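You operate a simulated robot arm through the tools that you are given. There is no shell and no other tool.

Carry out the task below with a simulated robot arm. There is one attempt and no reset: what you move stays moved.

## Task
Switch off and unplug the inflator, shut both taps, take the orange hose off.
Fine: Switch off before you pull the plug; plug beside its socket box, orange hose end standing on the bench; green and yellow hoses stay on.
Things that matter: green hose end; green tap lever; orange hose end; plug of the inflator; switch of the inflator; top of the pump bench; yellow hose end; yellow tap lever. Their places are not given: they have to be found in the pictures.

The check looks at the end state, three seconds after you hand in, the way a careful person would. Anything else that was tipped, shoved, dropped, spilled or broken makes it a failure.

## Robot
A 7-joint arm with a fingered hand, fixed in place. Base frame: the origin is on the floor under the middle of its stand, x ahead of it, y to its left, z up. Units: m, degrees, N and s.
With the tool pointing down near the work surface it reaches from about 0.36 to 0.7 m from the base axis. Its first joint turns from -69.0 to 172.0 degrees. Payload 3.2 kg.
The tool frame sits at the grasp point between the pads (the TCP): z along the fingers, y along the line on which they close. The tips reach 0.026 m beyond it. The gripper opens to 0.088 m; its body begins 0.03 m behind the TCP. The gripper is a hand of 5 fingers: y runs from the thumb to the fingers, the wrist lies at [-0.016, -0.108, -0.172] in the tool frame, and closing takes about 1.5 s.
Orientation is that of the tool frame in the base frame, as a unit quaternion [w, x, y, z]. With the fingers straight down and the wrist toward the robot, the tool's x, y and z point along [0, 1, 0], [1, 0, 0] and [0, 0, -1] of the base frame.

## Interface
- The arm moves only by the tool nudge_tool. Its argument "rows" is a list that holds one entry, the list of rows, each a list of 6 numbers: the shift along the tool's x, y, z in units of 200 mm (1.0 is 200 mm), then the turn, a rotation vector about the tool's x, y, z in units of 120 degrees (1.0 is 120 degrees). In form: [[[dx, dy, dz, rx, ry, rz], ...]]. A call has 1 to 20 rows; each row is the pose to reach, as a shift and turn from the pose commanded when the call began, along the tool's axes at that moment. "hand" is the opening, from 0 (shut) to 1 (fully open), set as the call begins (left out, the last holds). A call with a number of a shift or a turn outside -1 to 1 is refused whole. Each row takes 0.2 s and may step no farther than 0.05 m and 8.6 degrees from the row before; otherwise, or with a gripper value out of range, the whole call is refused. Where a pose cannot be reached the arm comes as near as it can. A force on the tool above 40 N (or 10 N above the force at the start of the call, whichever is more), or a blocked arm, ends the call early, and 0.2 s more pass. The fingers move at their own pace (about 0.072 m/s each) and stop on an object; they squeeze with about 28 N. The grip force told is the motor's: it shows also when the fingers shut on nothing. Time passes only in rows, and 0.2 s behind the last, so rows that repeat a pose let the fingers close. It gives the time, the measured TCP pose, the force on the tool (base axes), the opening and the grip force at its end, in the units of the frame above (readings bear some noise), with the torque about the TCP (base axes, N m) and any sound that the robot's microphone picked up.
- Cameras (640 x 400 px; columns grow to the right, rows downward): "scene" is fixed at [0.2138, -0.4832, 1.6128]; the picture's right is [0.90, -0.45, 0.00], its down [-0.33, -0.66, -0.68] and it looks along [0.30, 0.61, -0.74] (base axes); focal length 322 px, centre (320, 200). "wrist" rides on the gripper at [0.067, -0.097, -0.117] in the tool frame; the picture's right is [-0.71, 0.33, -0.62], its down [-0.65, -0.65, 0.39] and it looks along [-0.28, 0.68, 0.68] (tool axes); focal length 234 px, centre (320, 200).
- camera(camera): a new picture of that camera. The clock stands still meanwhile.
- slide_trunk(by): slides the trunk up (or, below 0, down) by that many m; the arm rides with it, the base frame stays. It gives what a move gives, with no picture.
- hand_shape(shape): the hand has 5 fingers and takes this shape, open, in about a second: jaw (thumb against the fingers, like two jaws); tri (thumb and two fingers); tip (a fingertip pinch); poke (one finger out to press); point (the index stretched); flat (the hand flat); cup (the hand cupped); fist (a fist). The gripper value then closes the fingers along that shape, each until it touches; the sizes above hold for jaw. It gives what a move gives, with no picture.
- point_at(camera, pixels): there is no depth. For up to 12 entries [column, row, z] of the newest picture of that camera ("zoom" is the newest enlarged one), the place [x, y] in the base frame at which the ray of that pixel passes the height z, good to about 0.002 m, but the place of the scene camera against the robot may be out by one fixed shift of up to 0.025 m in any direction. The clock stands still meanwhile.
- inspect(camera, box): a new picture of the part [left, top, right, bottom] of that camera's present view, enlarged. The clock stands still meanwhile.
- job_done(): hands the job in; it is judged then, once.

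Leave the gripper open and the arm clear of the work at the hand-in unless told otherwise.

The tools are called as name(argument=value, ...) on one line, values as JSON. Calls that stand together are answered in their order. nudge_tool: Moves the arm, as the interface text tells. Its arguments: {"type":"object","properties":{"rows":{"type":"array","items":{"type":"array","items":{"type":"array","items":{"type":"number"}}}},"hand":{"type":"number"}},"required":["rows"]} The other tools are called the same way: slide_trunk (by) moves the trunk up or down; hand_shape (shape) gives the hand a shape; camera (camera) takes a picture; point_at (camera, pixels) gives the place at which the rays of pixels pass given heights; inspect (camera, box) takes an enlarged picture of a part of a camera's view; job_done () hands the job in.

At the start:

```text
clock: 0.0
position: [0.385, 0.0773, 1.2699]
ee_rot: [0.0, 0.707, 0.707, 0.0]
force: [-0.4, 0.3, 0.6]
moment: [-0.03, -0.02, -0.02]
grip_width: 0.0883
gripper_force: 0.1
shape: jaw
trunk travel left (down, up): [-0.75, 0.09]
```

scene: 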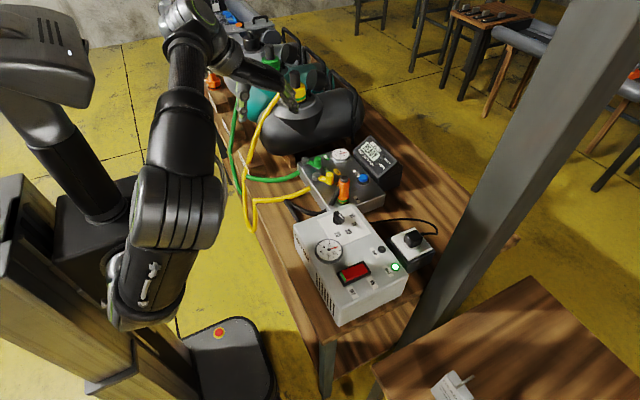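
wrist: 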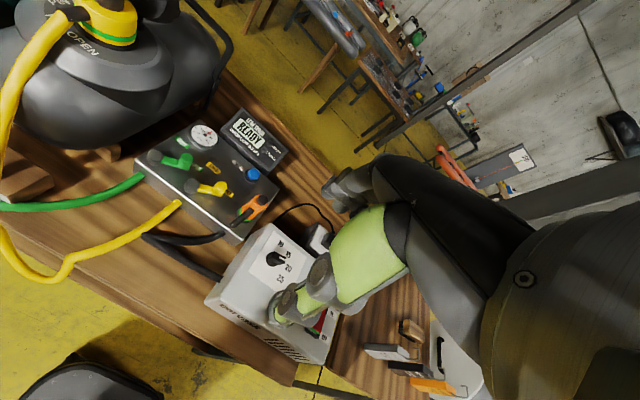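

I see a white inflator unit at about (350,260) in the scene picture, a grey manifold box with green/yellow/orange parts at (340,185), and a socket box with a plug at (412,243). I'll enlarge these areas first.

inspect(camera="scene", box=[280, 130, 440, 230])

inspect(camera="scene", box=[280, 200, 460, 330])

inspect(camera="wrist", box=[120, 90, 340, 240])

inspect(camera="scene", box=[200, 0, 400, 160])

```text
4.00 times, centred on (360, 180) of scene
```

zoom: 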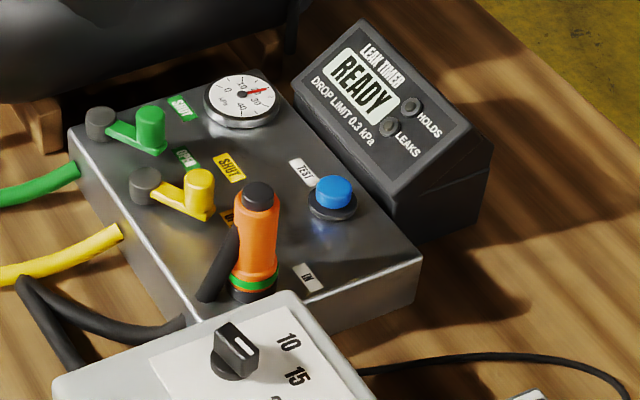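

```text
3.08 times, centred on (370, 265) of scene
```

zoom: 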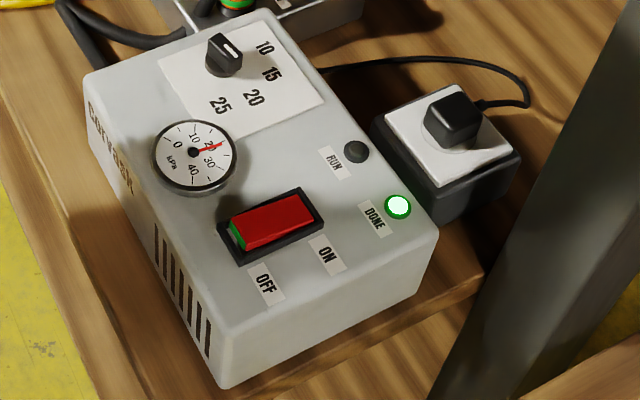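

```text
2.67 times, centred on (230, 165) of wrist
```

zoom: 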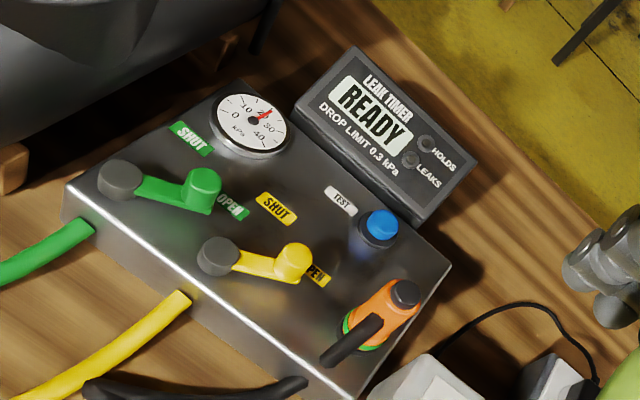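

```text
2.50 times, centred on (300, 80) of scene
```

zoom: 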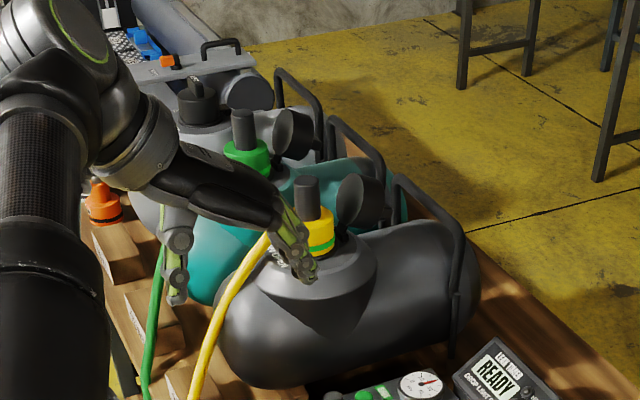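

The taps (grey pivots with green and yellow levers, both toward OPEN), the red rocker switch (ON side pressed or not is to be worked out), and the orange coupling on the manifold are visible. I look closer at more parts before moving.

inspect(camera="wrist", box=[0, 0, 200, 125])

inspect(camera="wrist", box=[200, 170, 360, 270])

inspect(camera="scene", box=[325, 165, 373, 215])

inspect(camera="scene", box=[335, 250, 415, 305])

inspect(camera="scene", box=[380, 210, 450, 270])

inspect(camera="scene", box=[200, 0, 300, 100])

```text
3.20 times, centred on (100, 62) of wrist
```

zoom: 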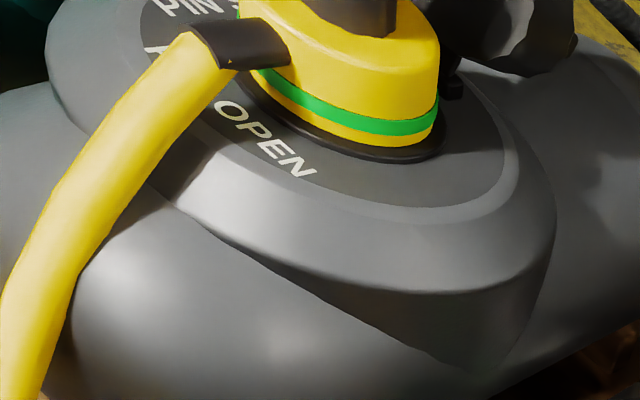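

```text
4.00 times, centred on (280, 220) of wrist
```

zoom: 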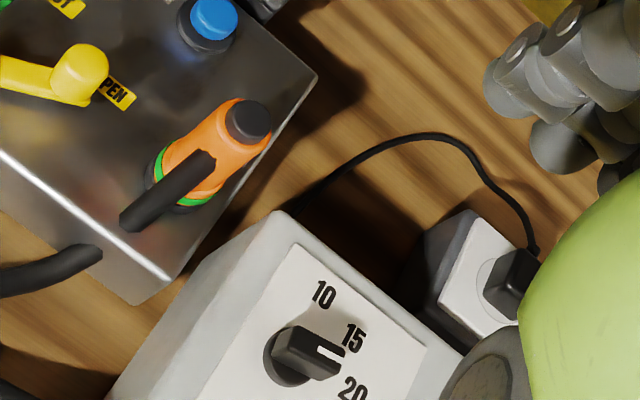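

```text
8.00 times, centred on (349, 190) of scene
```

zoom: 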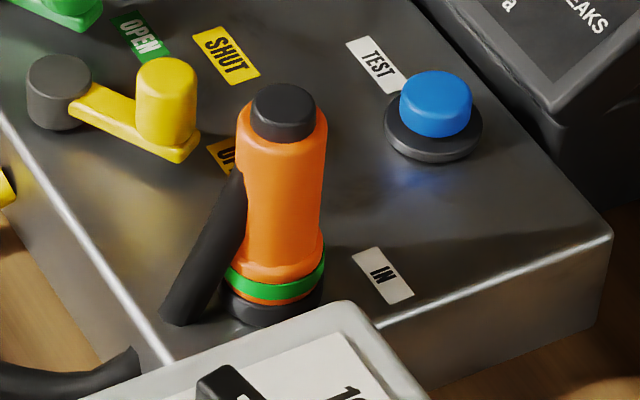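

```text
7.27 times, centred on (375, 278) of scene
```

zoom: 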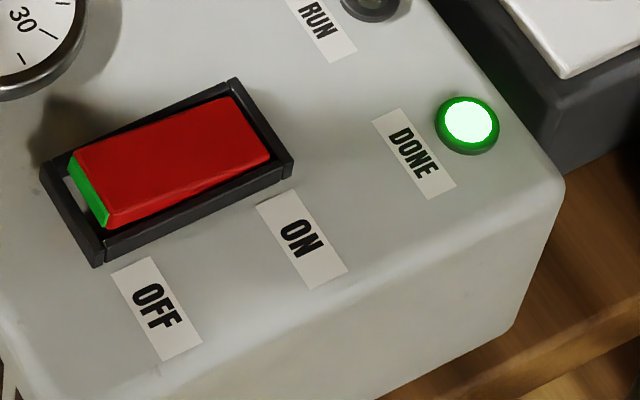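

```text
6.67 times, centred on (415, 240) of scene
```

zoom: 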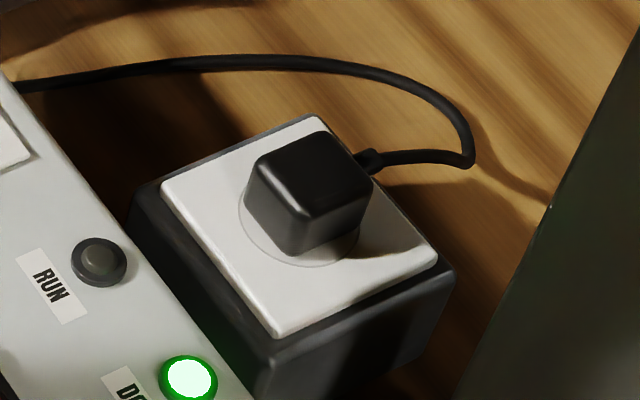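

```text
4.00 times, centred on (250, 50) of scene
```

zoom: 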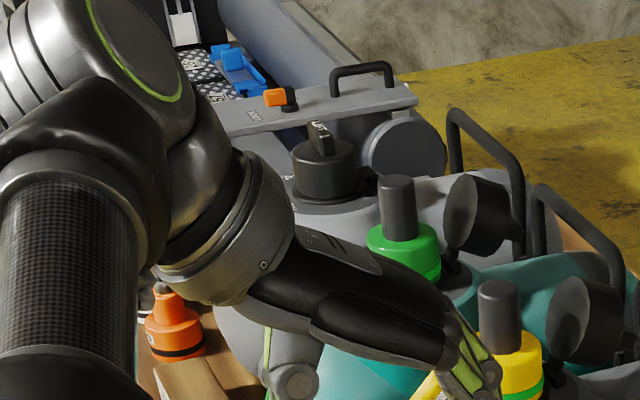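

The rocker shows a green end raised at the OFF side, so ON is pressed now. The orange coupling sits on the IN port of the manifold. I now get the rays of the same features in both cameras to work out heights.

point_at(camera="wrist", pixels=[[268, 199, 0.8], [268, 199, 1.0], [248, 172, 0.8], [248, 172, 1.0], [200, 182, 0.8], [200, 182, 1.0], [164, 156, 0.8], [164, 156, 1.0], [276, 253, 0.8], [276, 253, 1.0], [281, 184, 0.8], [281, 184, 1.0]])

point_at(camera="scene", pixels=[[345, 180, 0.8], [345, 180, 1.0], [363, 178, 0.8], [363, 178, 1.0], [330, 176, 0.8], [330, 176, 1.0], [317, 161, 0.8], [317, 161, 1.0], [412, 240, 0.8], [412, 240, 1.0], [375, 278, 0.8], [375, 278, 1.0]])

```text
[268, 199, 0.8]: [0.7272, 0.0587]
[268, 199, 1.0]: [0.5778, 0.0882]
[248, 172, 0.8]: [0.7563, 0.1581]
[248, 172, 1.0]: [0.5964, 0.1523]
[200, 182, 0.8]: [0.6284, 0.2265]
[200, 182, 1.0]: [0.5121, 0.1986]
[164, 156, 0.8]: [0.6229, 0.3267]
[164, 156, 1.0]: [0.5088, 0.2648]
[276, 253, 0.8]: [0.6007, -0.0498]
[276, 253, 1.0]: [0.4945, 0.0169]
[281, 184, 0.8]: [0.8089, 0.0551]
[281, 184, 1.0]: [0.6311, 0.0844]
```

```text
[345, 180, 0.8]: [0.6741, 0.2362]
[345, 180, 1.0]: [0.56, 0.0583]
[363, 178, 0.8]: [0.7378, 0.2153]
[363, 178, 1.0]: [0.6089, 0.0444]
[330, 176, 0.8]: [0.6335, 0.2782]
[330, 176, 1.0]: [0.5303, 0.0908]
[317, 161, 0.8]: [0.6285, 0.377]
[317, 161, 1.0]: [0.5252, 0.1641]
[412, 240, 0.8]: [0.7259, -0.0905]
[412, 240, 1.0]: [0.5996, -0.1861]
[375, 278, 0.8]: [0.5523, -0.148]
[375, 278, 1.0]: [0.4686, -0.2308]
```

Pictures suggest a vertical post near the right end of the bench. I need to know where it stands, so I look at both views of it.

inspect(camera="wrist", box=[300, 0, 640, 212])

inspect(camera="scene", box=[360, 200, 640, 400])

inspect(camera="wrist", box=[180, 200, 500, 400])

```text
1.88 times, centred on (470, 106) of wrist
```

zoom: 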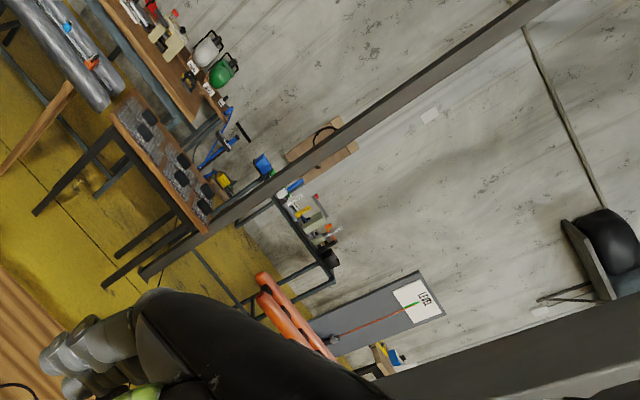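

```text
2.00 times, centred on (500, 300) of scene
```

zoom: 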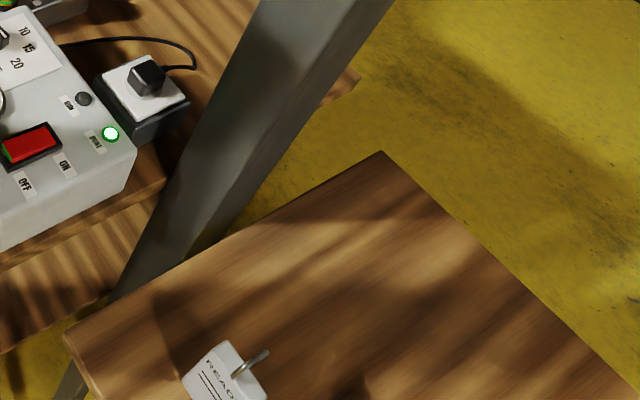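

```text
2.00 times, centred on (340, 300) of wrist
```

zoom: 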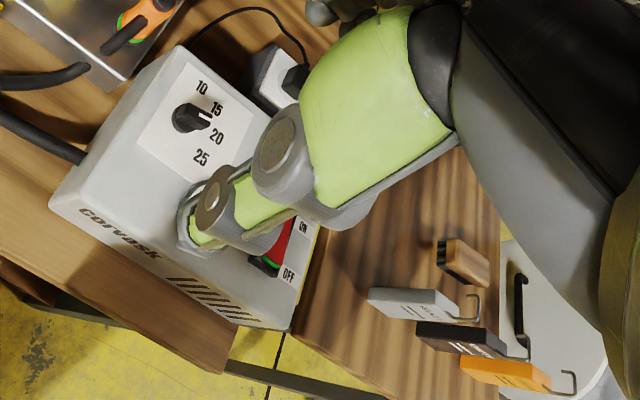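

A near post stands about (0.67,-0.28), beside the right end of the bench. I'll keep off that. Now I move the hand left and lower (to about x 0.34, y 0.25, z 1.10), clear of everything, to see the manifold from a second place.

nudge_tool(rows=[[[0.144, -0.04, 0.142, 0, 0, 0], [0.288, -0.08, 0.283, 0, 0, 0], [0.433, -0.12, 0.425, 0, 0, 0], [0.577, -0.16, 0.567, 0, 0, 0], [0.721, -0.2, 0.708, 0, 0, 0], [0.865, -0.24, 0.85, 0, 0, 0]]])

camera(camera="wrist")

camera(camera="scene")

```text
clock: 1.4
position: [0.3372, 0.2551, 1.0984]
ee_rot: [0.0, 0.707, 0.707, -0.001]
force: [-0.8, 1.5, -0.5]
moment: [-0.04, -0.01, -0.01]
grip_width: 0.0877
gripper_force: 0.0
shape: jaw
trunk travel left (down, up): [-0.75, 0.09]
```

```text
taken
```

wrist: 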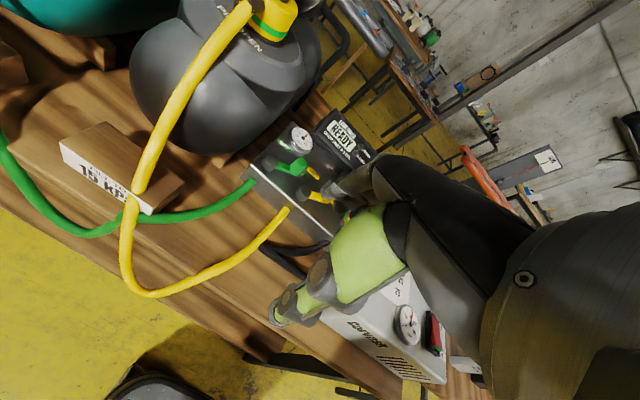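

```text
taken
```

scene: 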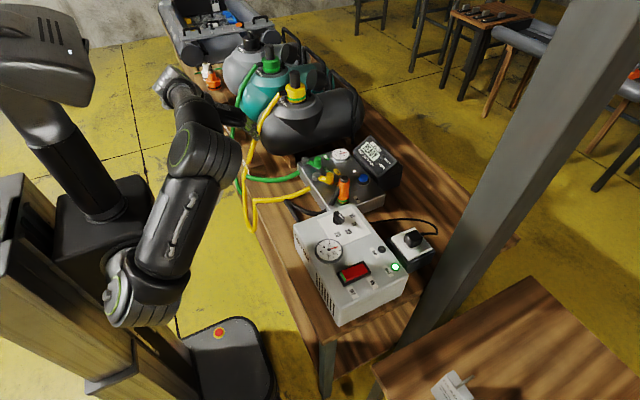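

The manifold now shows at (300,180) in the wrist view. I enlarge it and the hose ends on the tanks in the scene view.

inspect(camera="scene", box=[190, 20, 340, 120])

inspect(camera="wrist", box=[230, 100, 390, 200])

```text
4.00 times, centred on (265, 70) of scene
```

zoom: 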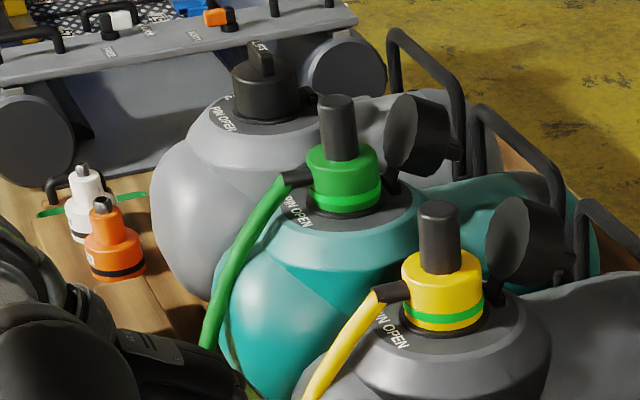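

```text
4.00 times, centred on (310, 150) of wrist
```

zoom: 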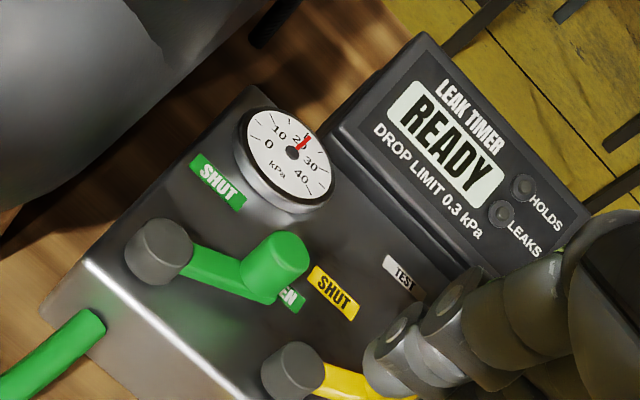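

Now I take rays of the green pivot top (zoom 160,238), green knob top (278,252), yellow pivot top (295,362), the SHUT labels and the box corner.

point_at(camera="zoom", pixels=[[162, 236, 0.8], [162, 236, 1.0], [283, 250, 0.8], [283, 250, 1.0], [297, 360, 0.8], [297, 360, 1.0], [217, 182, 0.8], [217, 182, 1.0], [332, 293, 0.8], [332, 293, 1.0], [402, 273, 0.8], [402, 273, 1.0]])

```text
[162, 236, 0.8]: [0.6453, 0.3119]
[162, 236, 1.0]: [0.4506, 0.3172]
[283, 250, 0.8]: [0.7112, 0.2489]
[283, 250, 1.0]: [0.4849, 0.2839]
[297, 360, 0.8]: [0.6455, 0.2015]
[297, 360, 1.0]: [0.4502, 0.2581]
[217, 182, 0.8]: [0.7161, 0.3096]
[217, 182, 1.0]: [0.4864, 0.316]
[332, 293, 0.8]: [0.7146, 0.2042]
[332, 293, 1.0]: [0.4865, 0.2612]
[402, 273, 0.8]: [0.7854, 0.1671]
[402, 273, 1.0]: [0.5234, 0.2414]
```

Green pivot comes out near (0.59,0.31,0.86). I want a nearer view of the manifold, so I move to about (0.43,0.30,1.03), still in front of the box and above the hoses.

nudge_tool(rows=[[[0.08, 0.15, 0.12, 0, 0, 0], [0.16, 0.3, 0.24, 0, 0, 0], [0.25, 0.45, 0.35, 0, 0, 0], [0.25, 0.45, 0.35, 0, 0, 0]]])

camera(camera="wrist")

inspect(camera="wrist", box=[190, 80, 390, 205])

```text
clock: 2.4
position: [0.4059, 0.2872, 1.048]
ee_rot: [0.001, 0.708, 0.706, 0.0]
force: [-0.1, 0.0, -0.7]
moment: [0.03, 0.01, 0.03]
grip_width: 0.0882
gripper_force: 0.0
shape: jaw
out of reach, approached as far as the arm can: row 3, 4
trunk travel left (down, up): [-0.75, 0.09]
```

```text
taken
```

wrist: 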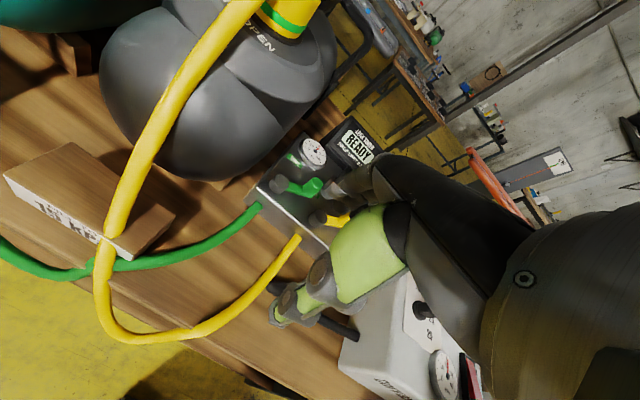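

```text
3.20 times, centred on (290, 142) of wrist
```

zoom: 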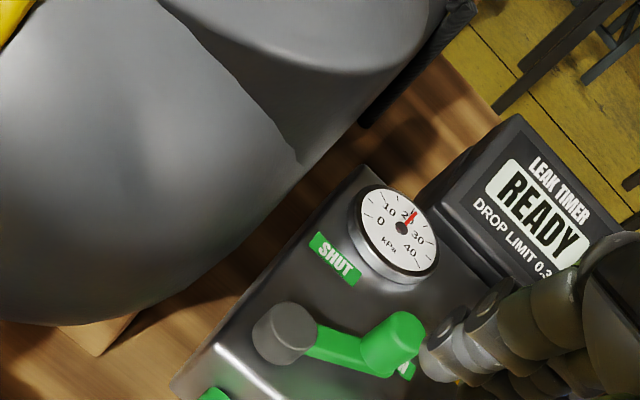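

The arm cannot get lower here with the trunk so high. I lift the hand back up by 0.2 m first, then slide the trunk down in steps while watching the scene picture.

nudge_tool(rows=[[[-0.05, -0.05, -0.2, 0, 0, 0], [-0.1, -0.1, -0.4, 0, 0, 0], [-0.15, -0.15, -0.6, 0, 0, 0], [-0.2, -0.2, -0.8, 0, 0, 0], [-0.3, -0.2, -1.0, 0, 0, 0], [-0.3, -0.2, -1.0, 0, 0, 0]]])

slide_trunk(by=-0.12)

camera(camera="scene")

```text
clock: 3.8
position: [0.3655, 0.2271, 1.2488]
ee_rot: [0.001, 0.706, 0.708, 0.0]
force: [0.1, 0.4, -0.2]
moment: [0.01, 0.0, -0.02]
grip_width: 0.0882
gripper_force: 0.1
shape: jaw
trunk travel left (down, up): [-0.75, 0.09]
```

```text
clock: 5.3
position: [0.3659, 0.2274, 1.1284]
ee_rot: [-0.001, 0.707, 0.708, 0.0]
force: [-1.1, -0.2, 0.2]
moment: [-0.02, -0.02, 0.02]
grip_width: 0.0878
gripper_force: 0.0
shape: jaw
trunk travel left (down, up): [-0.63, 0.21]
```

```text
taken
```

scene: 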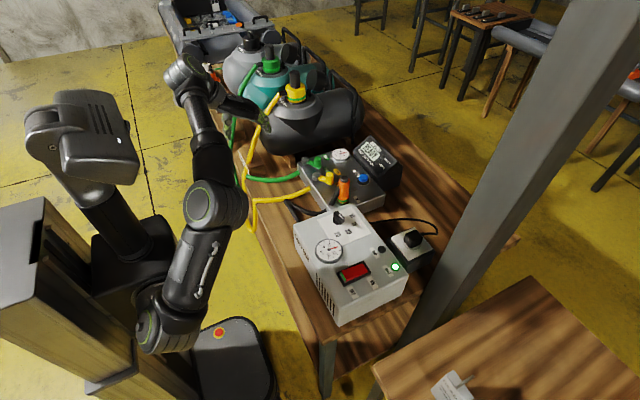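

The arm is clear. I raise the hand a bit and move it to the right away from the yellow hose, then lower the trunk another 0.2 m.

nudge_tool(rows=[[[-0.15, 0.0, -0.15, 0, 0, 0], [-0.3, 0.0, -0.3, 0, 0, 0], [-0.45, 0.0, -0.45, 0, 0, 0], [-0.55, 0.0, -0.6, 0, 0, 0], [-0.55, 0.0, -0.6, 0, 0, 0]]])

slide_trunk(by=-0.2)

camera(camera="scene")

camera(camera="wrist")

```text
clock: 6.5
position: [0.3657, 0.1176, 1.2485]
ee_rot: [0.0, 0.707, 0.708, -0.001]
force: [-0.7, 0.3, -0.1]
moment: [0.0, 0.02, 0.01]
grip_width: 0.0878
gripper_force: 0.1
shape: jaw
trunk travel left (down, up): [-0.63, 0.21]
```

```text
clock: 8.7
position: [0.3662, 0.1179, 1.0485]
ee_rot: [0.0, 0.707, 0.707, 0.0]
force: [0.6, 0.5, 0.4]
moment: [0.02, 0.0, 0.0]
grip_width: 0.0878
gripper_force: 0.1
shape: jaw
trunk travel left (down, up): [-0.43, 0.41]
```

```text
taken
```

scene: 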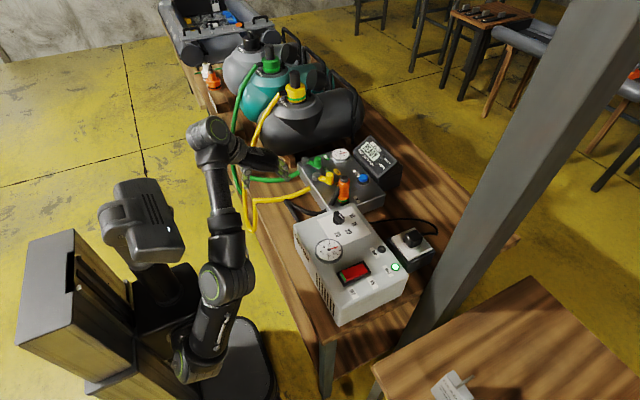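

```text
taken
```

wrist: 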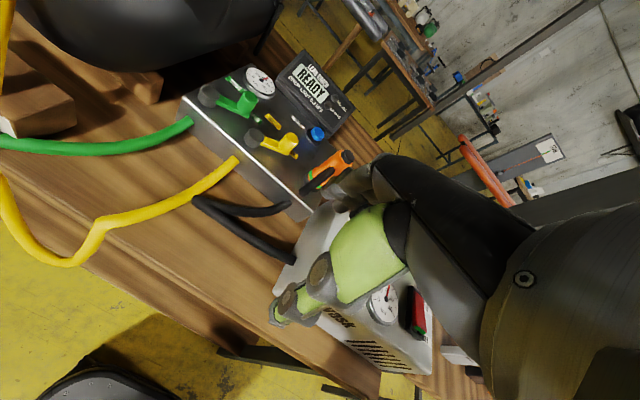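

Good clear view. I enlarge the manifold in this wrist view.

inspect(camera="wrist", box=[165, 50, 373, 180])

inspect(camera="wrist", box=[250, 120, 378, 200])

```text
3.08 times, centred on (269, 115) of wrist
```

zoom: 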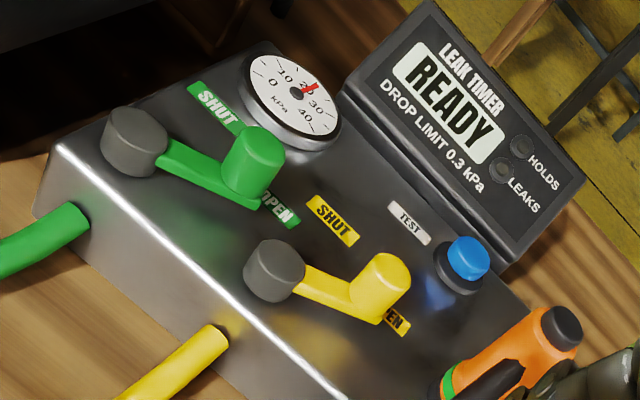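

```text
5.00 times, centred on (314, 160) of wrist
```

zoom: 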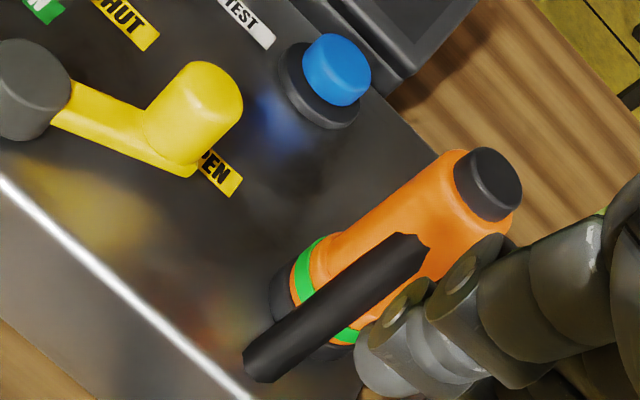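

I take rays for pivots, knobs and labels in this view.

point_at(camera="wrist", pixels=[[209.5, 90.6, 0.8], [209.5, 90.6, 1.0], [250.1, 95.5, 0.8], [250.1, 95.5, 1.0], [254.4, 133.8, 0.8], [254.4, 133.8, 1.0], [291.1, 137.1, 0.8], [291.1, 137.1, 1.0], [272.6, 121.5, 0.8], [272.6, 121.5, 1.0], [297.9, 122.5, 0.8], [297.9, 122.5, 1.0]])

point_at(camera="wrist", pixels=[[348.4, 156, 0.8], [348.4, 156, 1.0], [313.6, 180, 0.8], [313.6, 180, 1.0], [293.4, 154, 0.8], [293.4, 154, 1.0], [255.4, 118.2, 0.8], [255.4, 118.2, 1.0], [234.9, 85.1, 0.8], [234.9, 85.1, 1.0], [317.1, 132.9, 0.8], [317.1, 132.9, 1.0]])

```text
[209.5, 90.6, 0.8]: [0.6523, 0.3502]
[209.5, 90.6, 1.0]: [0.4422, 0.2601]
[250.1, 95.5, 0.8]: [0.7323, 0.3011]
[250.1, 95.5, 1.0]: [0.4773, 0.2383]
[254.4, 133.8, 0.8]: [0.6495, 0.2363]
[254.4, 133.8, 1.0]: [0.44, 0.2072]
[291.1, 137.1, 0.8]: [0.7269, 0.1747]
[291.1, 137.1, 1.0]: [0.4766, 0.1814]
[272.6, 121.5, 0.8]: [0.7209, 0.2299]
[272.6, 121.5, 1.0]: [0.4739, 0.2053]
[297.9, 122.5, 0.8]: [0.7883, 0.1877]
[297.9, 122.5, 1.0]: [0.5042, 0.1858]
```

```text
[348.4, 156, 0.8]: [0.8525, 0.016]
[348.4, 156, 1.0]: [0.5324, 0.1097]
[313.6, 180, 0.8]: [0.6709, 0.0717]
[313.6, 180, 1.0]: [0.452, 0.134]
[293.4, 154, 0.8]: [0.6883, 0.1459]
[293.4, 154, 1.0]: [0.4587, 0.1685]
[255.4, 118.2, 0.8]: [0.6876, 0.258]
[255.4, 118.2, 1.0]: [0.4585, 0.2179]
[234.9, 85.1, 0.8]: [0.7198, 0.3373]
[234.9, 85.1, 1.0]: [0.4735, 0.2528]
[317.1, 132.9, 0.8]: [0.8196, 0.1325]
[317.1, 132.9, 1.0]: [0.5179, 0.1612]
```

The manifold top is near z 0.86, yellow pivot (0.565,0.225), green pivot (0.568,0.314), orange coupling axis about (0.607,0.088) with its top near 0.953. Next I go right (y about -0.2, z 1.10) to view the inflator switch and the plug.

nudge_tool(rows=[[[-0.2, 0, -0.06, 0, 0, 0], [-0.4, 0, -0.12, 0, 0, 0], [-0.6, 0, -0.18, 0, 0, 0], [-0.8, 0, -0.24, 0, 0, 0], [-0.95, 0, -0.26, 0, 0, 0]]])

nudge_tool(rows=[[[-0.2, 0, 0, 0, 0, 0], [-0.4, 0, 0, 0, 0, 0], [-0.6, 0, 0, 0, 0, 0], [-0.6, 0, 0, 0, 0, 0]]])

camera(camera="wrist")

camera(camera="scene")

```text
clock: 9.9
position: [0.3654, -0.0743, 1.1013]
ee_rot: [0.0, 0.706, 0.708, 0.0]
force: [-0.7, -0.9, -0.2]
moment: [0.06, -0.02, 0.02]
grip_width: 0.0882
gripper_force: 0.0
shape: jaw
trunk travel left (down, up): [-0.43, 0.41]
```

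```text
clock: 10.9
position: [0.367, -0.1929, 1.1016]
ee_rot: [-0.001, 0.707, 0.707, 0.001]
force: [-0.1, -1.1, 0.2]
moment: [0.02, 0.01, 0.04]
grip_width: 0.0881
gripper_force: 0.1
shape: jaw
trunk travel left (down, up): [-0.43, 0.41]
```

```text
taken
```

wrist: 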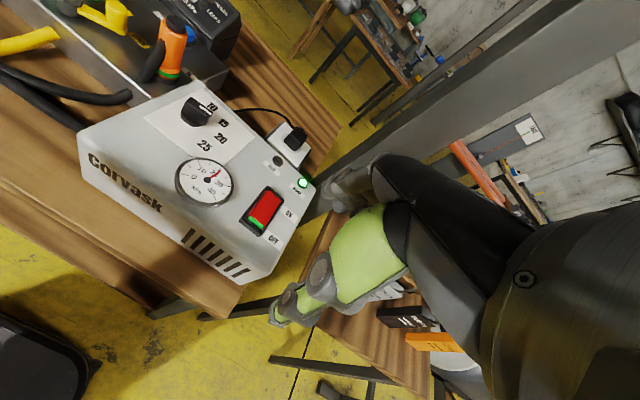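

```text
taken
```

scene: 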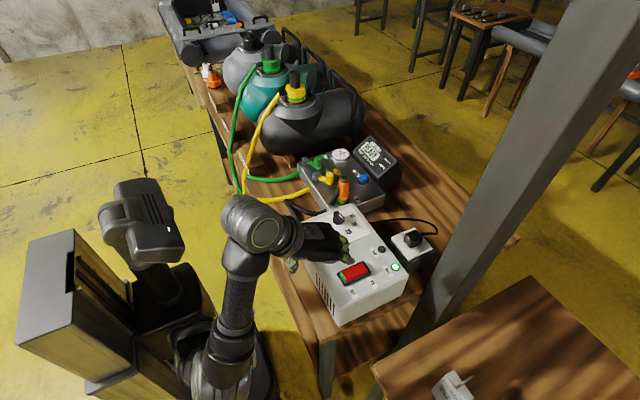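

Very good view. The inflator's rocker is at (262,208), the plug at (293,137). I enlarge these and the black hose ends at (130,97).

inspect(camera="wrist", box=[220, 110, 348, 190])

inspect(camera="wrist", box=[200, 160, 328, 250])

inspect(camera="wrist", box=[80, 10, 240, 110])

```text
5.00 times, centred on (284, 150) of wrist
```

zoom: 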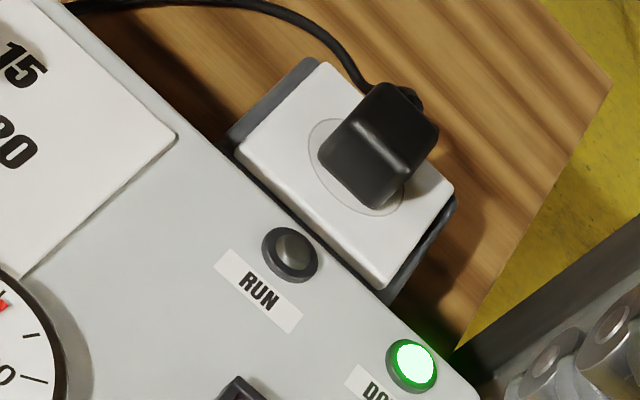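

```text
4.44 times, centred on (264, 205) of wrist
```

zoom: 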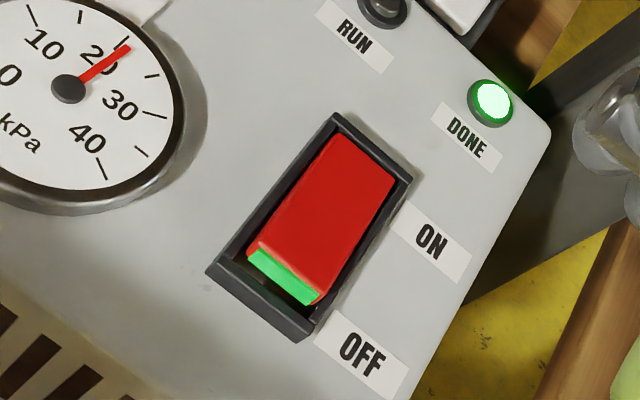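

```text
4.00 times, centred on (160, 60) of wrist
```

zoom: 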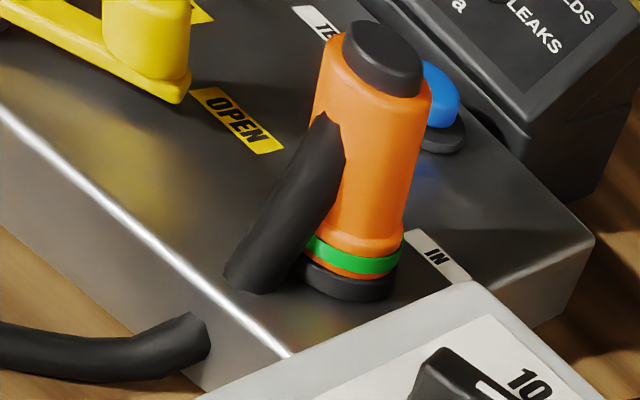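

The rocker's OFF end is raised (green edge visible at zoom (285,280)). I give the hand the poke shape here in free air and look at where the fingertip is in the wrist view.

hand_shape(shape="poke")

camera(camera="wrist")

inspect(camera="scene", box=[200, 160, 440, 310])

```text
clock: 11.8
position: [0.3668, -0.1935, 1.1017]
ee_rot: [-0.001, 0.707, 0.707, 0.0]
force: [0.1, 0.2, -0.1]
moment: [-0.02, 0.02, -0.03]
grip_width: 0.0
gripper_force: 0.1
shape: poke
trunk travel left (down, up): [-0.43, 0.41]
```

```text
taken
```

wrist: 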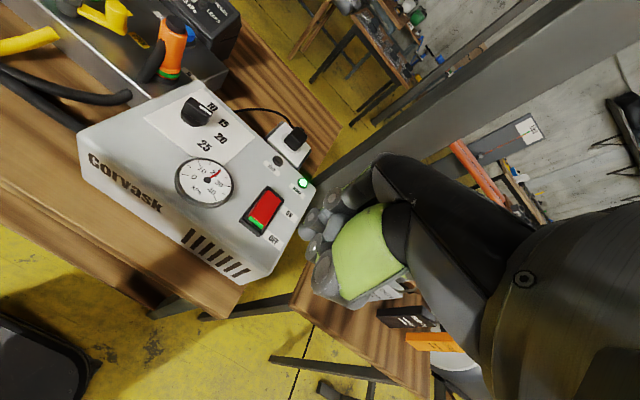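

```text
2.67 times, centred on (320, 235) of scene
```

zoom: 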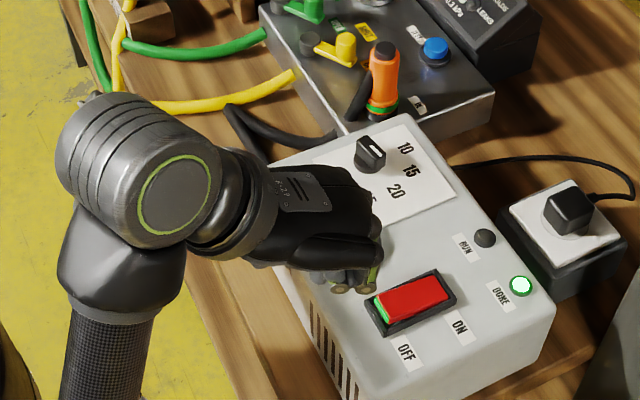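

I enlarge the fingertip area in the wrist view.

inspect(camera="wrist", box=[270, 140, 430, 320])

inspect(camera="scene", box=[290, 210, 360, 280])

```text
2.22 times, centred on (350, 230) of wrist
```

zoom: 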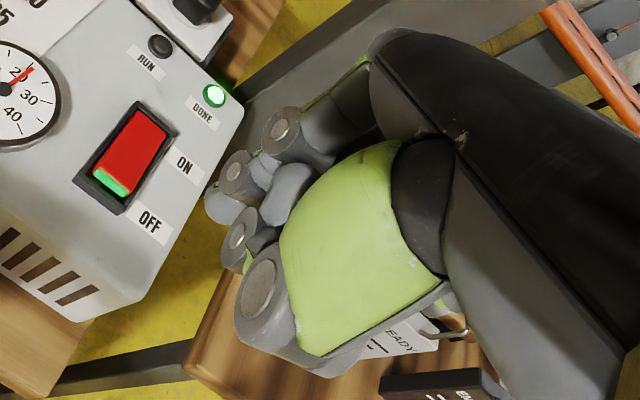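

```text
5.71 times, centred on (325, 245) of scene
```

zoom: 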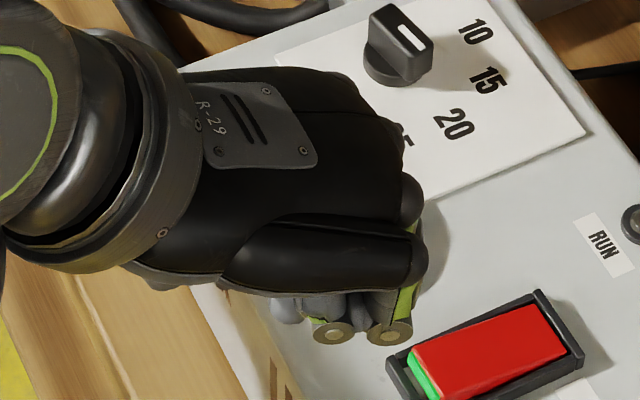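

The poke shape isn't obvious yet. I let a little time pass without moving, then look again.

nudge_tool(rows=[[[0, 0, 0, 0, 0, 0], [0, 0, 0, 0, 0, 0], [0, 0, 0, 0, 0, 0]]])

inspect(camera="wrist", box=[270, 140, 430, 320])

hand_shape(shape="point")

inspect(camera="wrist", box=[270, 140, 430, 320])

inspect(camera="scene", box=[290, 210, 360, 280])

```text
clock: 12.6
position: [0.3678, -0.1932, 1.1015]
ee_rot: [0.001, 0.708, 0.707, 0.001]
force: [0.2, 0.2, 0.5]
moment: [0.0, -0.01, 0.03]
grip_width: 0.0
gripper_force: 0.1
shape: poke
trunk travel left (down, up): [-0.43, 0.41]
```

```text
2.22 times, centred on (350, 230) of wrist
```

zoom: 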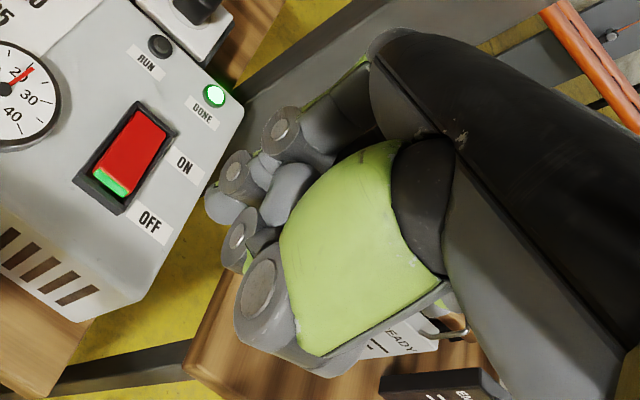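

```text
clock: 13.5
position: [0.3681, -0.1941, 1.1016]
ee_rot: [0.0, 0.707, 0.707, -0.001]
force: [-0.2, 0.1, 0.0]
moment: [0.05, 0.01, 0.01]
grip_width: 0.0
gripper_force: 0.1
shape: point
trunk travel left (down, up): [-0.43, 0.41]
```

```text
2.22 times, centred on (350, 230) of wrist
```

zoom: 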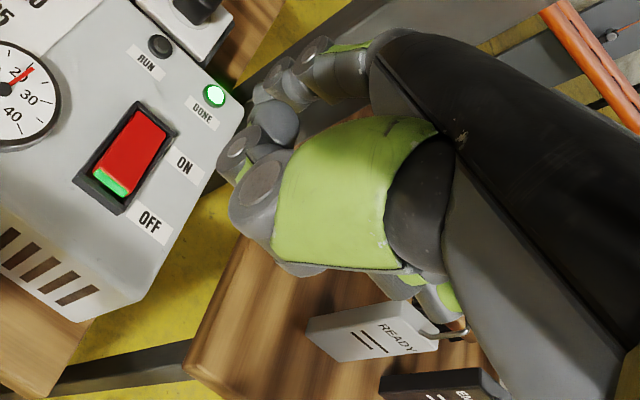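

```text
5.71 times, centred on (325, 245) of scene
```

zoom: 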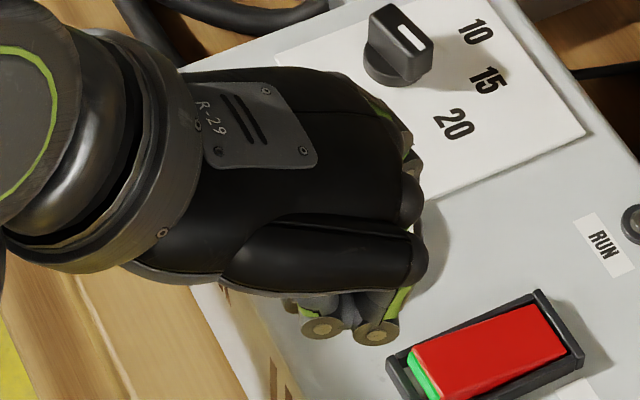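

Neither gives a clearly known tip. I look at the "tip" shape and then at closed "jaw" in free air, as their contact point is better known.

hand_shape(shape="tip")

inspect(camera="wrist", box=[240, 140, 440, 320])

inspect(camera="scene", box=[280, 210, 360, 280])

nudge_tool(rows=[[[0, 0, 0, 0, 0, 0], [0, 0, 0, 0, 0, 0], [0, 0, 0, 0, 0, 0], [0, 0, 0, 0, 0, 0], [0, 0, 0, 0, 0, 0], [0, 0, 0, 0, 0, 0], [0, 0, 0, 0, 0, 0], [0, 0, 0, 0, 0, 0]]], hand=0)

inspect(camera="wrist", box=[240, 140, 440, 320])

inspect(camera="scene", box=[280, 210, 360, 280])

```text
clock: 14.4
position: [0.3676, -0.1944, 1.1004]
ee_rot: [0.0, 0.707, 0.707, 0.0]
force: [-0.2, -0.6, 1.0]
moment: [0.02, 0.02, 0.02]
grip_width: 0.088
gripper_force: 0.0
shape: tip
trunk travel left (down, up): [-0.43, 0.41]
```

```text
2.22 times, centred on (340, 230) of wrist
```

zoom: 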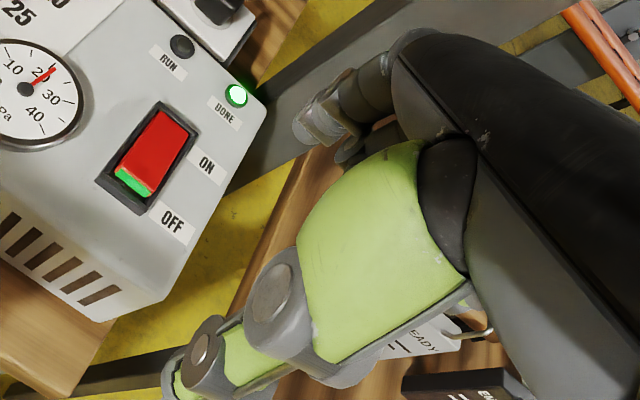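

```text
5.71 times, centred on (320, 245) of scene
```

zoom: 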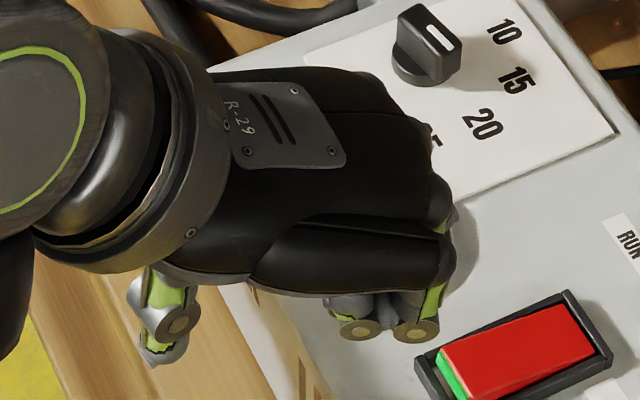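

```text
clock: 16.2
position: [0.3673, -0.1933, 1.1009]
ee_rot: [0.0, 0.707, 0.707, 0.0]
force: [0.0, 0.5, -0.8]
moment: [-0.03, -0.02, -0.02]
grip_width: 0.0
gripper_force: 27.8
shape: tip
trunk travel left (down, up): [-0.43, 0.41]
```

```text
2.22 times, centred on (340, 230) of wrist
```

zoom: 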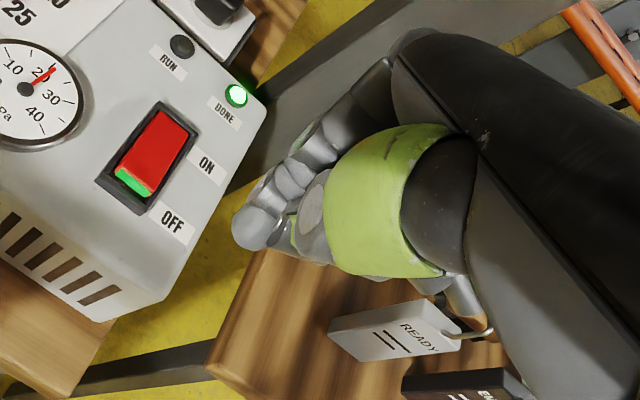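

```text
5.71 times, centred on (320, 245) of scene
```

zoom: 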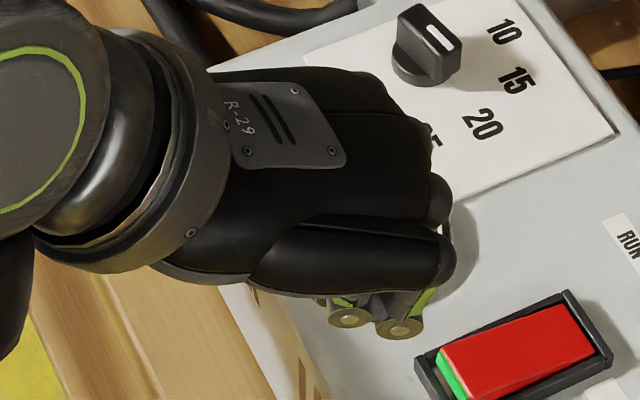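

In "tip", the closed pinch ends at wrist pixel (311,243), which fits the stated tip point 0.026 m beyond the TCP. That makes a good pressing tool. I take rays of the rocker and plug from this pose.

point_at(camera="wrist", pixels=[[259.5, 217.4, 0.9], [259.5, 217.4, 1.0], [268.1, 185.9, 0.9], [268.1, 185.9, 1.0], [284.7, 200, 0.9], [284.7, 200, 1.0], [259.5, 236.5, 0.9], [259.5, 236.5, 1.0], [238.8, 220.8, 0.9], [238.8, 220.8, 1.0], [298, 136, 0.85], [298, 136, 0.95]])

point_at(camera="wrist", pixels=[[284.4, 122.4, 0.8], [284.4, 122.4, 0.9], [311, 147.6, 0.8], [311, 147.6, 0.9], [297, 167.6, 0.8], [297, 167.6, 0.9], [267.4, 140, 0.8], [267.4, 140, 0.9], [302.9, 183, 0.9], [302.9, 183, 1.0]])

```text
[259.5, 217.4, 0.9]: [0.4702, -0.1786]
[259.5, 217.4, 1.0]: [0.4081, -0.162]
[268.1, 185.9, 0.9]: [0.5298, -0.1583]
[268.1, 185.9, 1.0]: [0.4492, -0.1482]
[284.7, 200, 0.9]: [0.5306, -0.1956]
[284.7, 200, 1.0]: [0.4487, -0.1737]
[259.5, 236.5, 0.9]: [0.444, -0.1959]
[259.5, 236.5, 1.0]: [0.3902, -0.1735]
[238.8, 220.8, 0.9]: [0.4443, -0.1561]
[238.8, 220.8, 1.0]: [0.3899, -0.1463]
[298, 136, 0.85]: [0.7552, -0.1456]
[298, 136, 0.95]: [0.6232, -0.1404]
```

```text
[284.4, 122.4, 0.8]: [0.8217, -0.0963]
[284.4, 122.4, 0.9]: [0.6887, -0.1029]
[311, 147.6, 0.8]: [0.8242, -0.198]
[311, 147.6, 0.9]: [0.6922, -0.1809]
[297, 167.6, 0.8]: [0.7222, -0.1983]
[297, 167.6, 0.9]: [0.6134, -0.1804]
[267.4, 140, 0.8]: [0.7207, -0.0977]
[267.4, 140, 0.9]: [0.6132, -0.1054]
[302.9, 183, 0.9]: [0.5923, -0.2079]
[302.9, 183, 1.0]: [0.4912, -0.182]
```

Everything is square to the base axes: the rocker's long side runs along x with OFF toward the robot. I lower the hand 0.08 m for a second view to fix heights.

nudge_tool(rows=[[[0, 0, 0.2, 0, 0, 0], [0, 0, 0.4, 0, 0, 0], [0, 0, 0.4, 0, 0, 0]]])

camera(camera="wrist")

inspect(camera="wrist", box=[200, 80, 360, 180])

inspect(camera="wrist", box=[200, 140, 360, 240])

```text
clock: 17.0
position: [0.3684, -0.1922, 1.0192]
ee_rot: [0.0, 0.707, 0.707, 0.0]
force: [0.6, 0.4, 0.2]
moment: [0.02, 0.01, -0.03]
grip_width: 0.0001
gripper_force: 28.7
shape: tip
trunk travel left (down, up): [-0.43, 0.41]
```

```text
taken
```

wrist: 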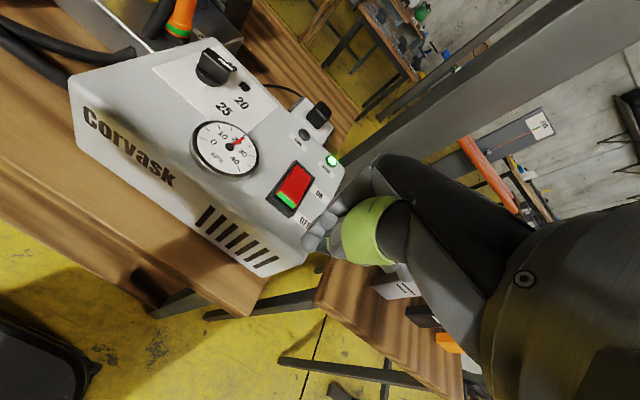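

```text
4.00 times, centred on (280, 130) of wrist
```

zoom: 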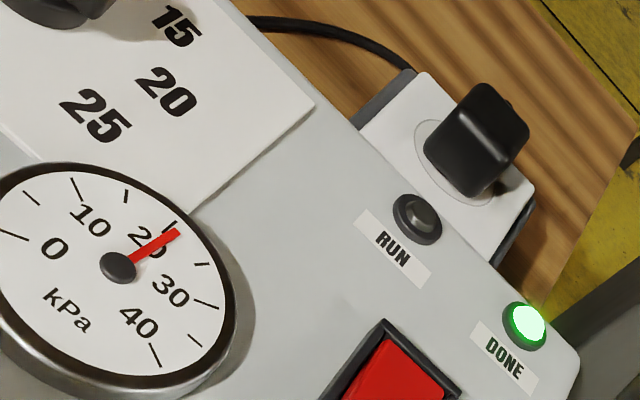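

```text
4.00 times, centred on (280, 190) of wrist
```

zoom: 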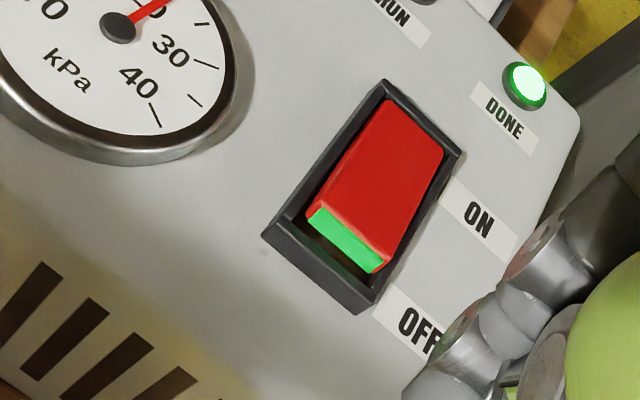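

I take rays of the rocker frame corners and the plug from this lower pose.

point_at(camera="wrist", pixels=[[296.8, 160.5, 0.9], [296.8, 160.5, 0.95], [315.8, 177.5, 0.9], [315.8, 177.5, 0.95], [290.5, 218, 0.9], [290.5, 218, 0.95], [265.8, 198.3, 0.9], [265.8, 198.3, 0.95], [323, 110, 0.85], [323, 110, 0.95], [331.5, 161.5, 0.9], [331.5, 161.5, 0.95]])

```text
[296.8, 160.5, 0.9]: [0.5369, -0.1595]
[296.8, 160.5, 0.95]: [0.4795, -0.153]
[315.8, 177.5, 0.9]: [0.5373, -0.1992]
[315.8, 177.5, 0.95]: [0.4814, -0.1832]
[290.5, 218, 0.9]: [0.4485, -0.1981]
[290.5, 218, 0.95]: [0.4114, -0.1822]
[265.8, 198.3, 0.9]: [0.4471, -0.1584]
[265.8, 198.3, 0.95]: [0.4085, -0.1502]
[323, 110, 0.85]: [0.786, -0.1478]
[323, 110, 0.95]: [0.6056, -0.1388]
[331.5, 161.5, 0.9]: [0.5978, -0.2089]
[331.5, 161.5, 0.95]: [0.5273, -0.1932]
```

Rocker frame: x 0.433–0.514, y −0.155…−0.192, top z about 0.92. I bring the closed pinch over the OFF end at about (0.452,-0.174), tip still 4 cm above, and check.

nudge_tool(rows=[[[0.03, 0.14, 0.0, 0, 0, 0], [0.06, 0.28, 0.0, 0, 0, 0], [0.09, 0.418, 0.05, 0, 0, 0], [0.09, 0.418, 0.146, 0, 0, 0], [0.09, 0.418, 0.146, 0, 0, 0]]])

camera(camera="wrist")

inspect(camera="scene", box=[300, 200, 440, 320])

```text
clock: 18.2
position: [0.4497, -0.1756, 0.9902]
ee_rot: [0.001, 0.707, 0.707, 0.001]
force: [0.1, 0.7, -0.4]
moment: [0.02, -0.01, 0.0]
grip_width: 0.0002
gripper_force: 27.9
shape: tip
trunk travel left (down, up): [-0.43, 0.41]
```

```text
taken
```

wrist: 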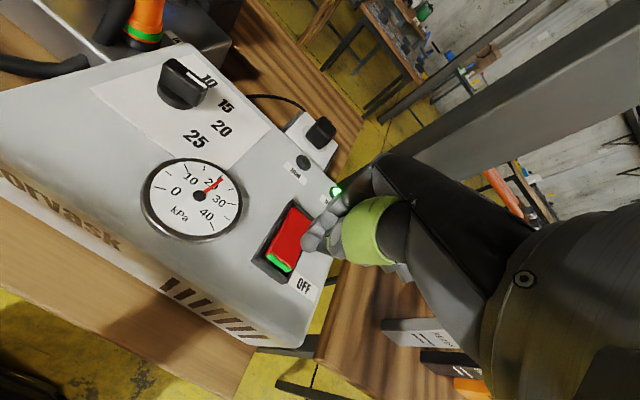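

```text
3.33 times, centred on (370, 260) of scene
```

zoom: 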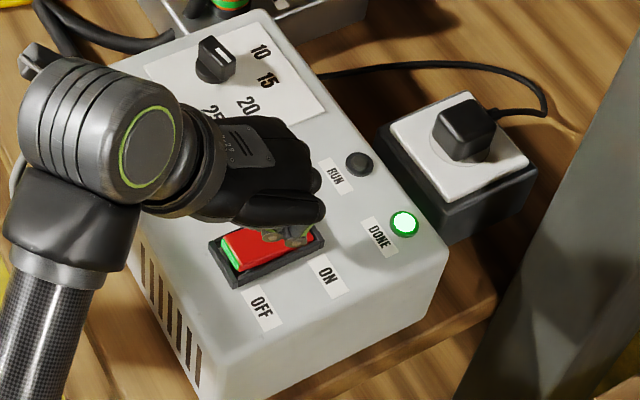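

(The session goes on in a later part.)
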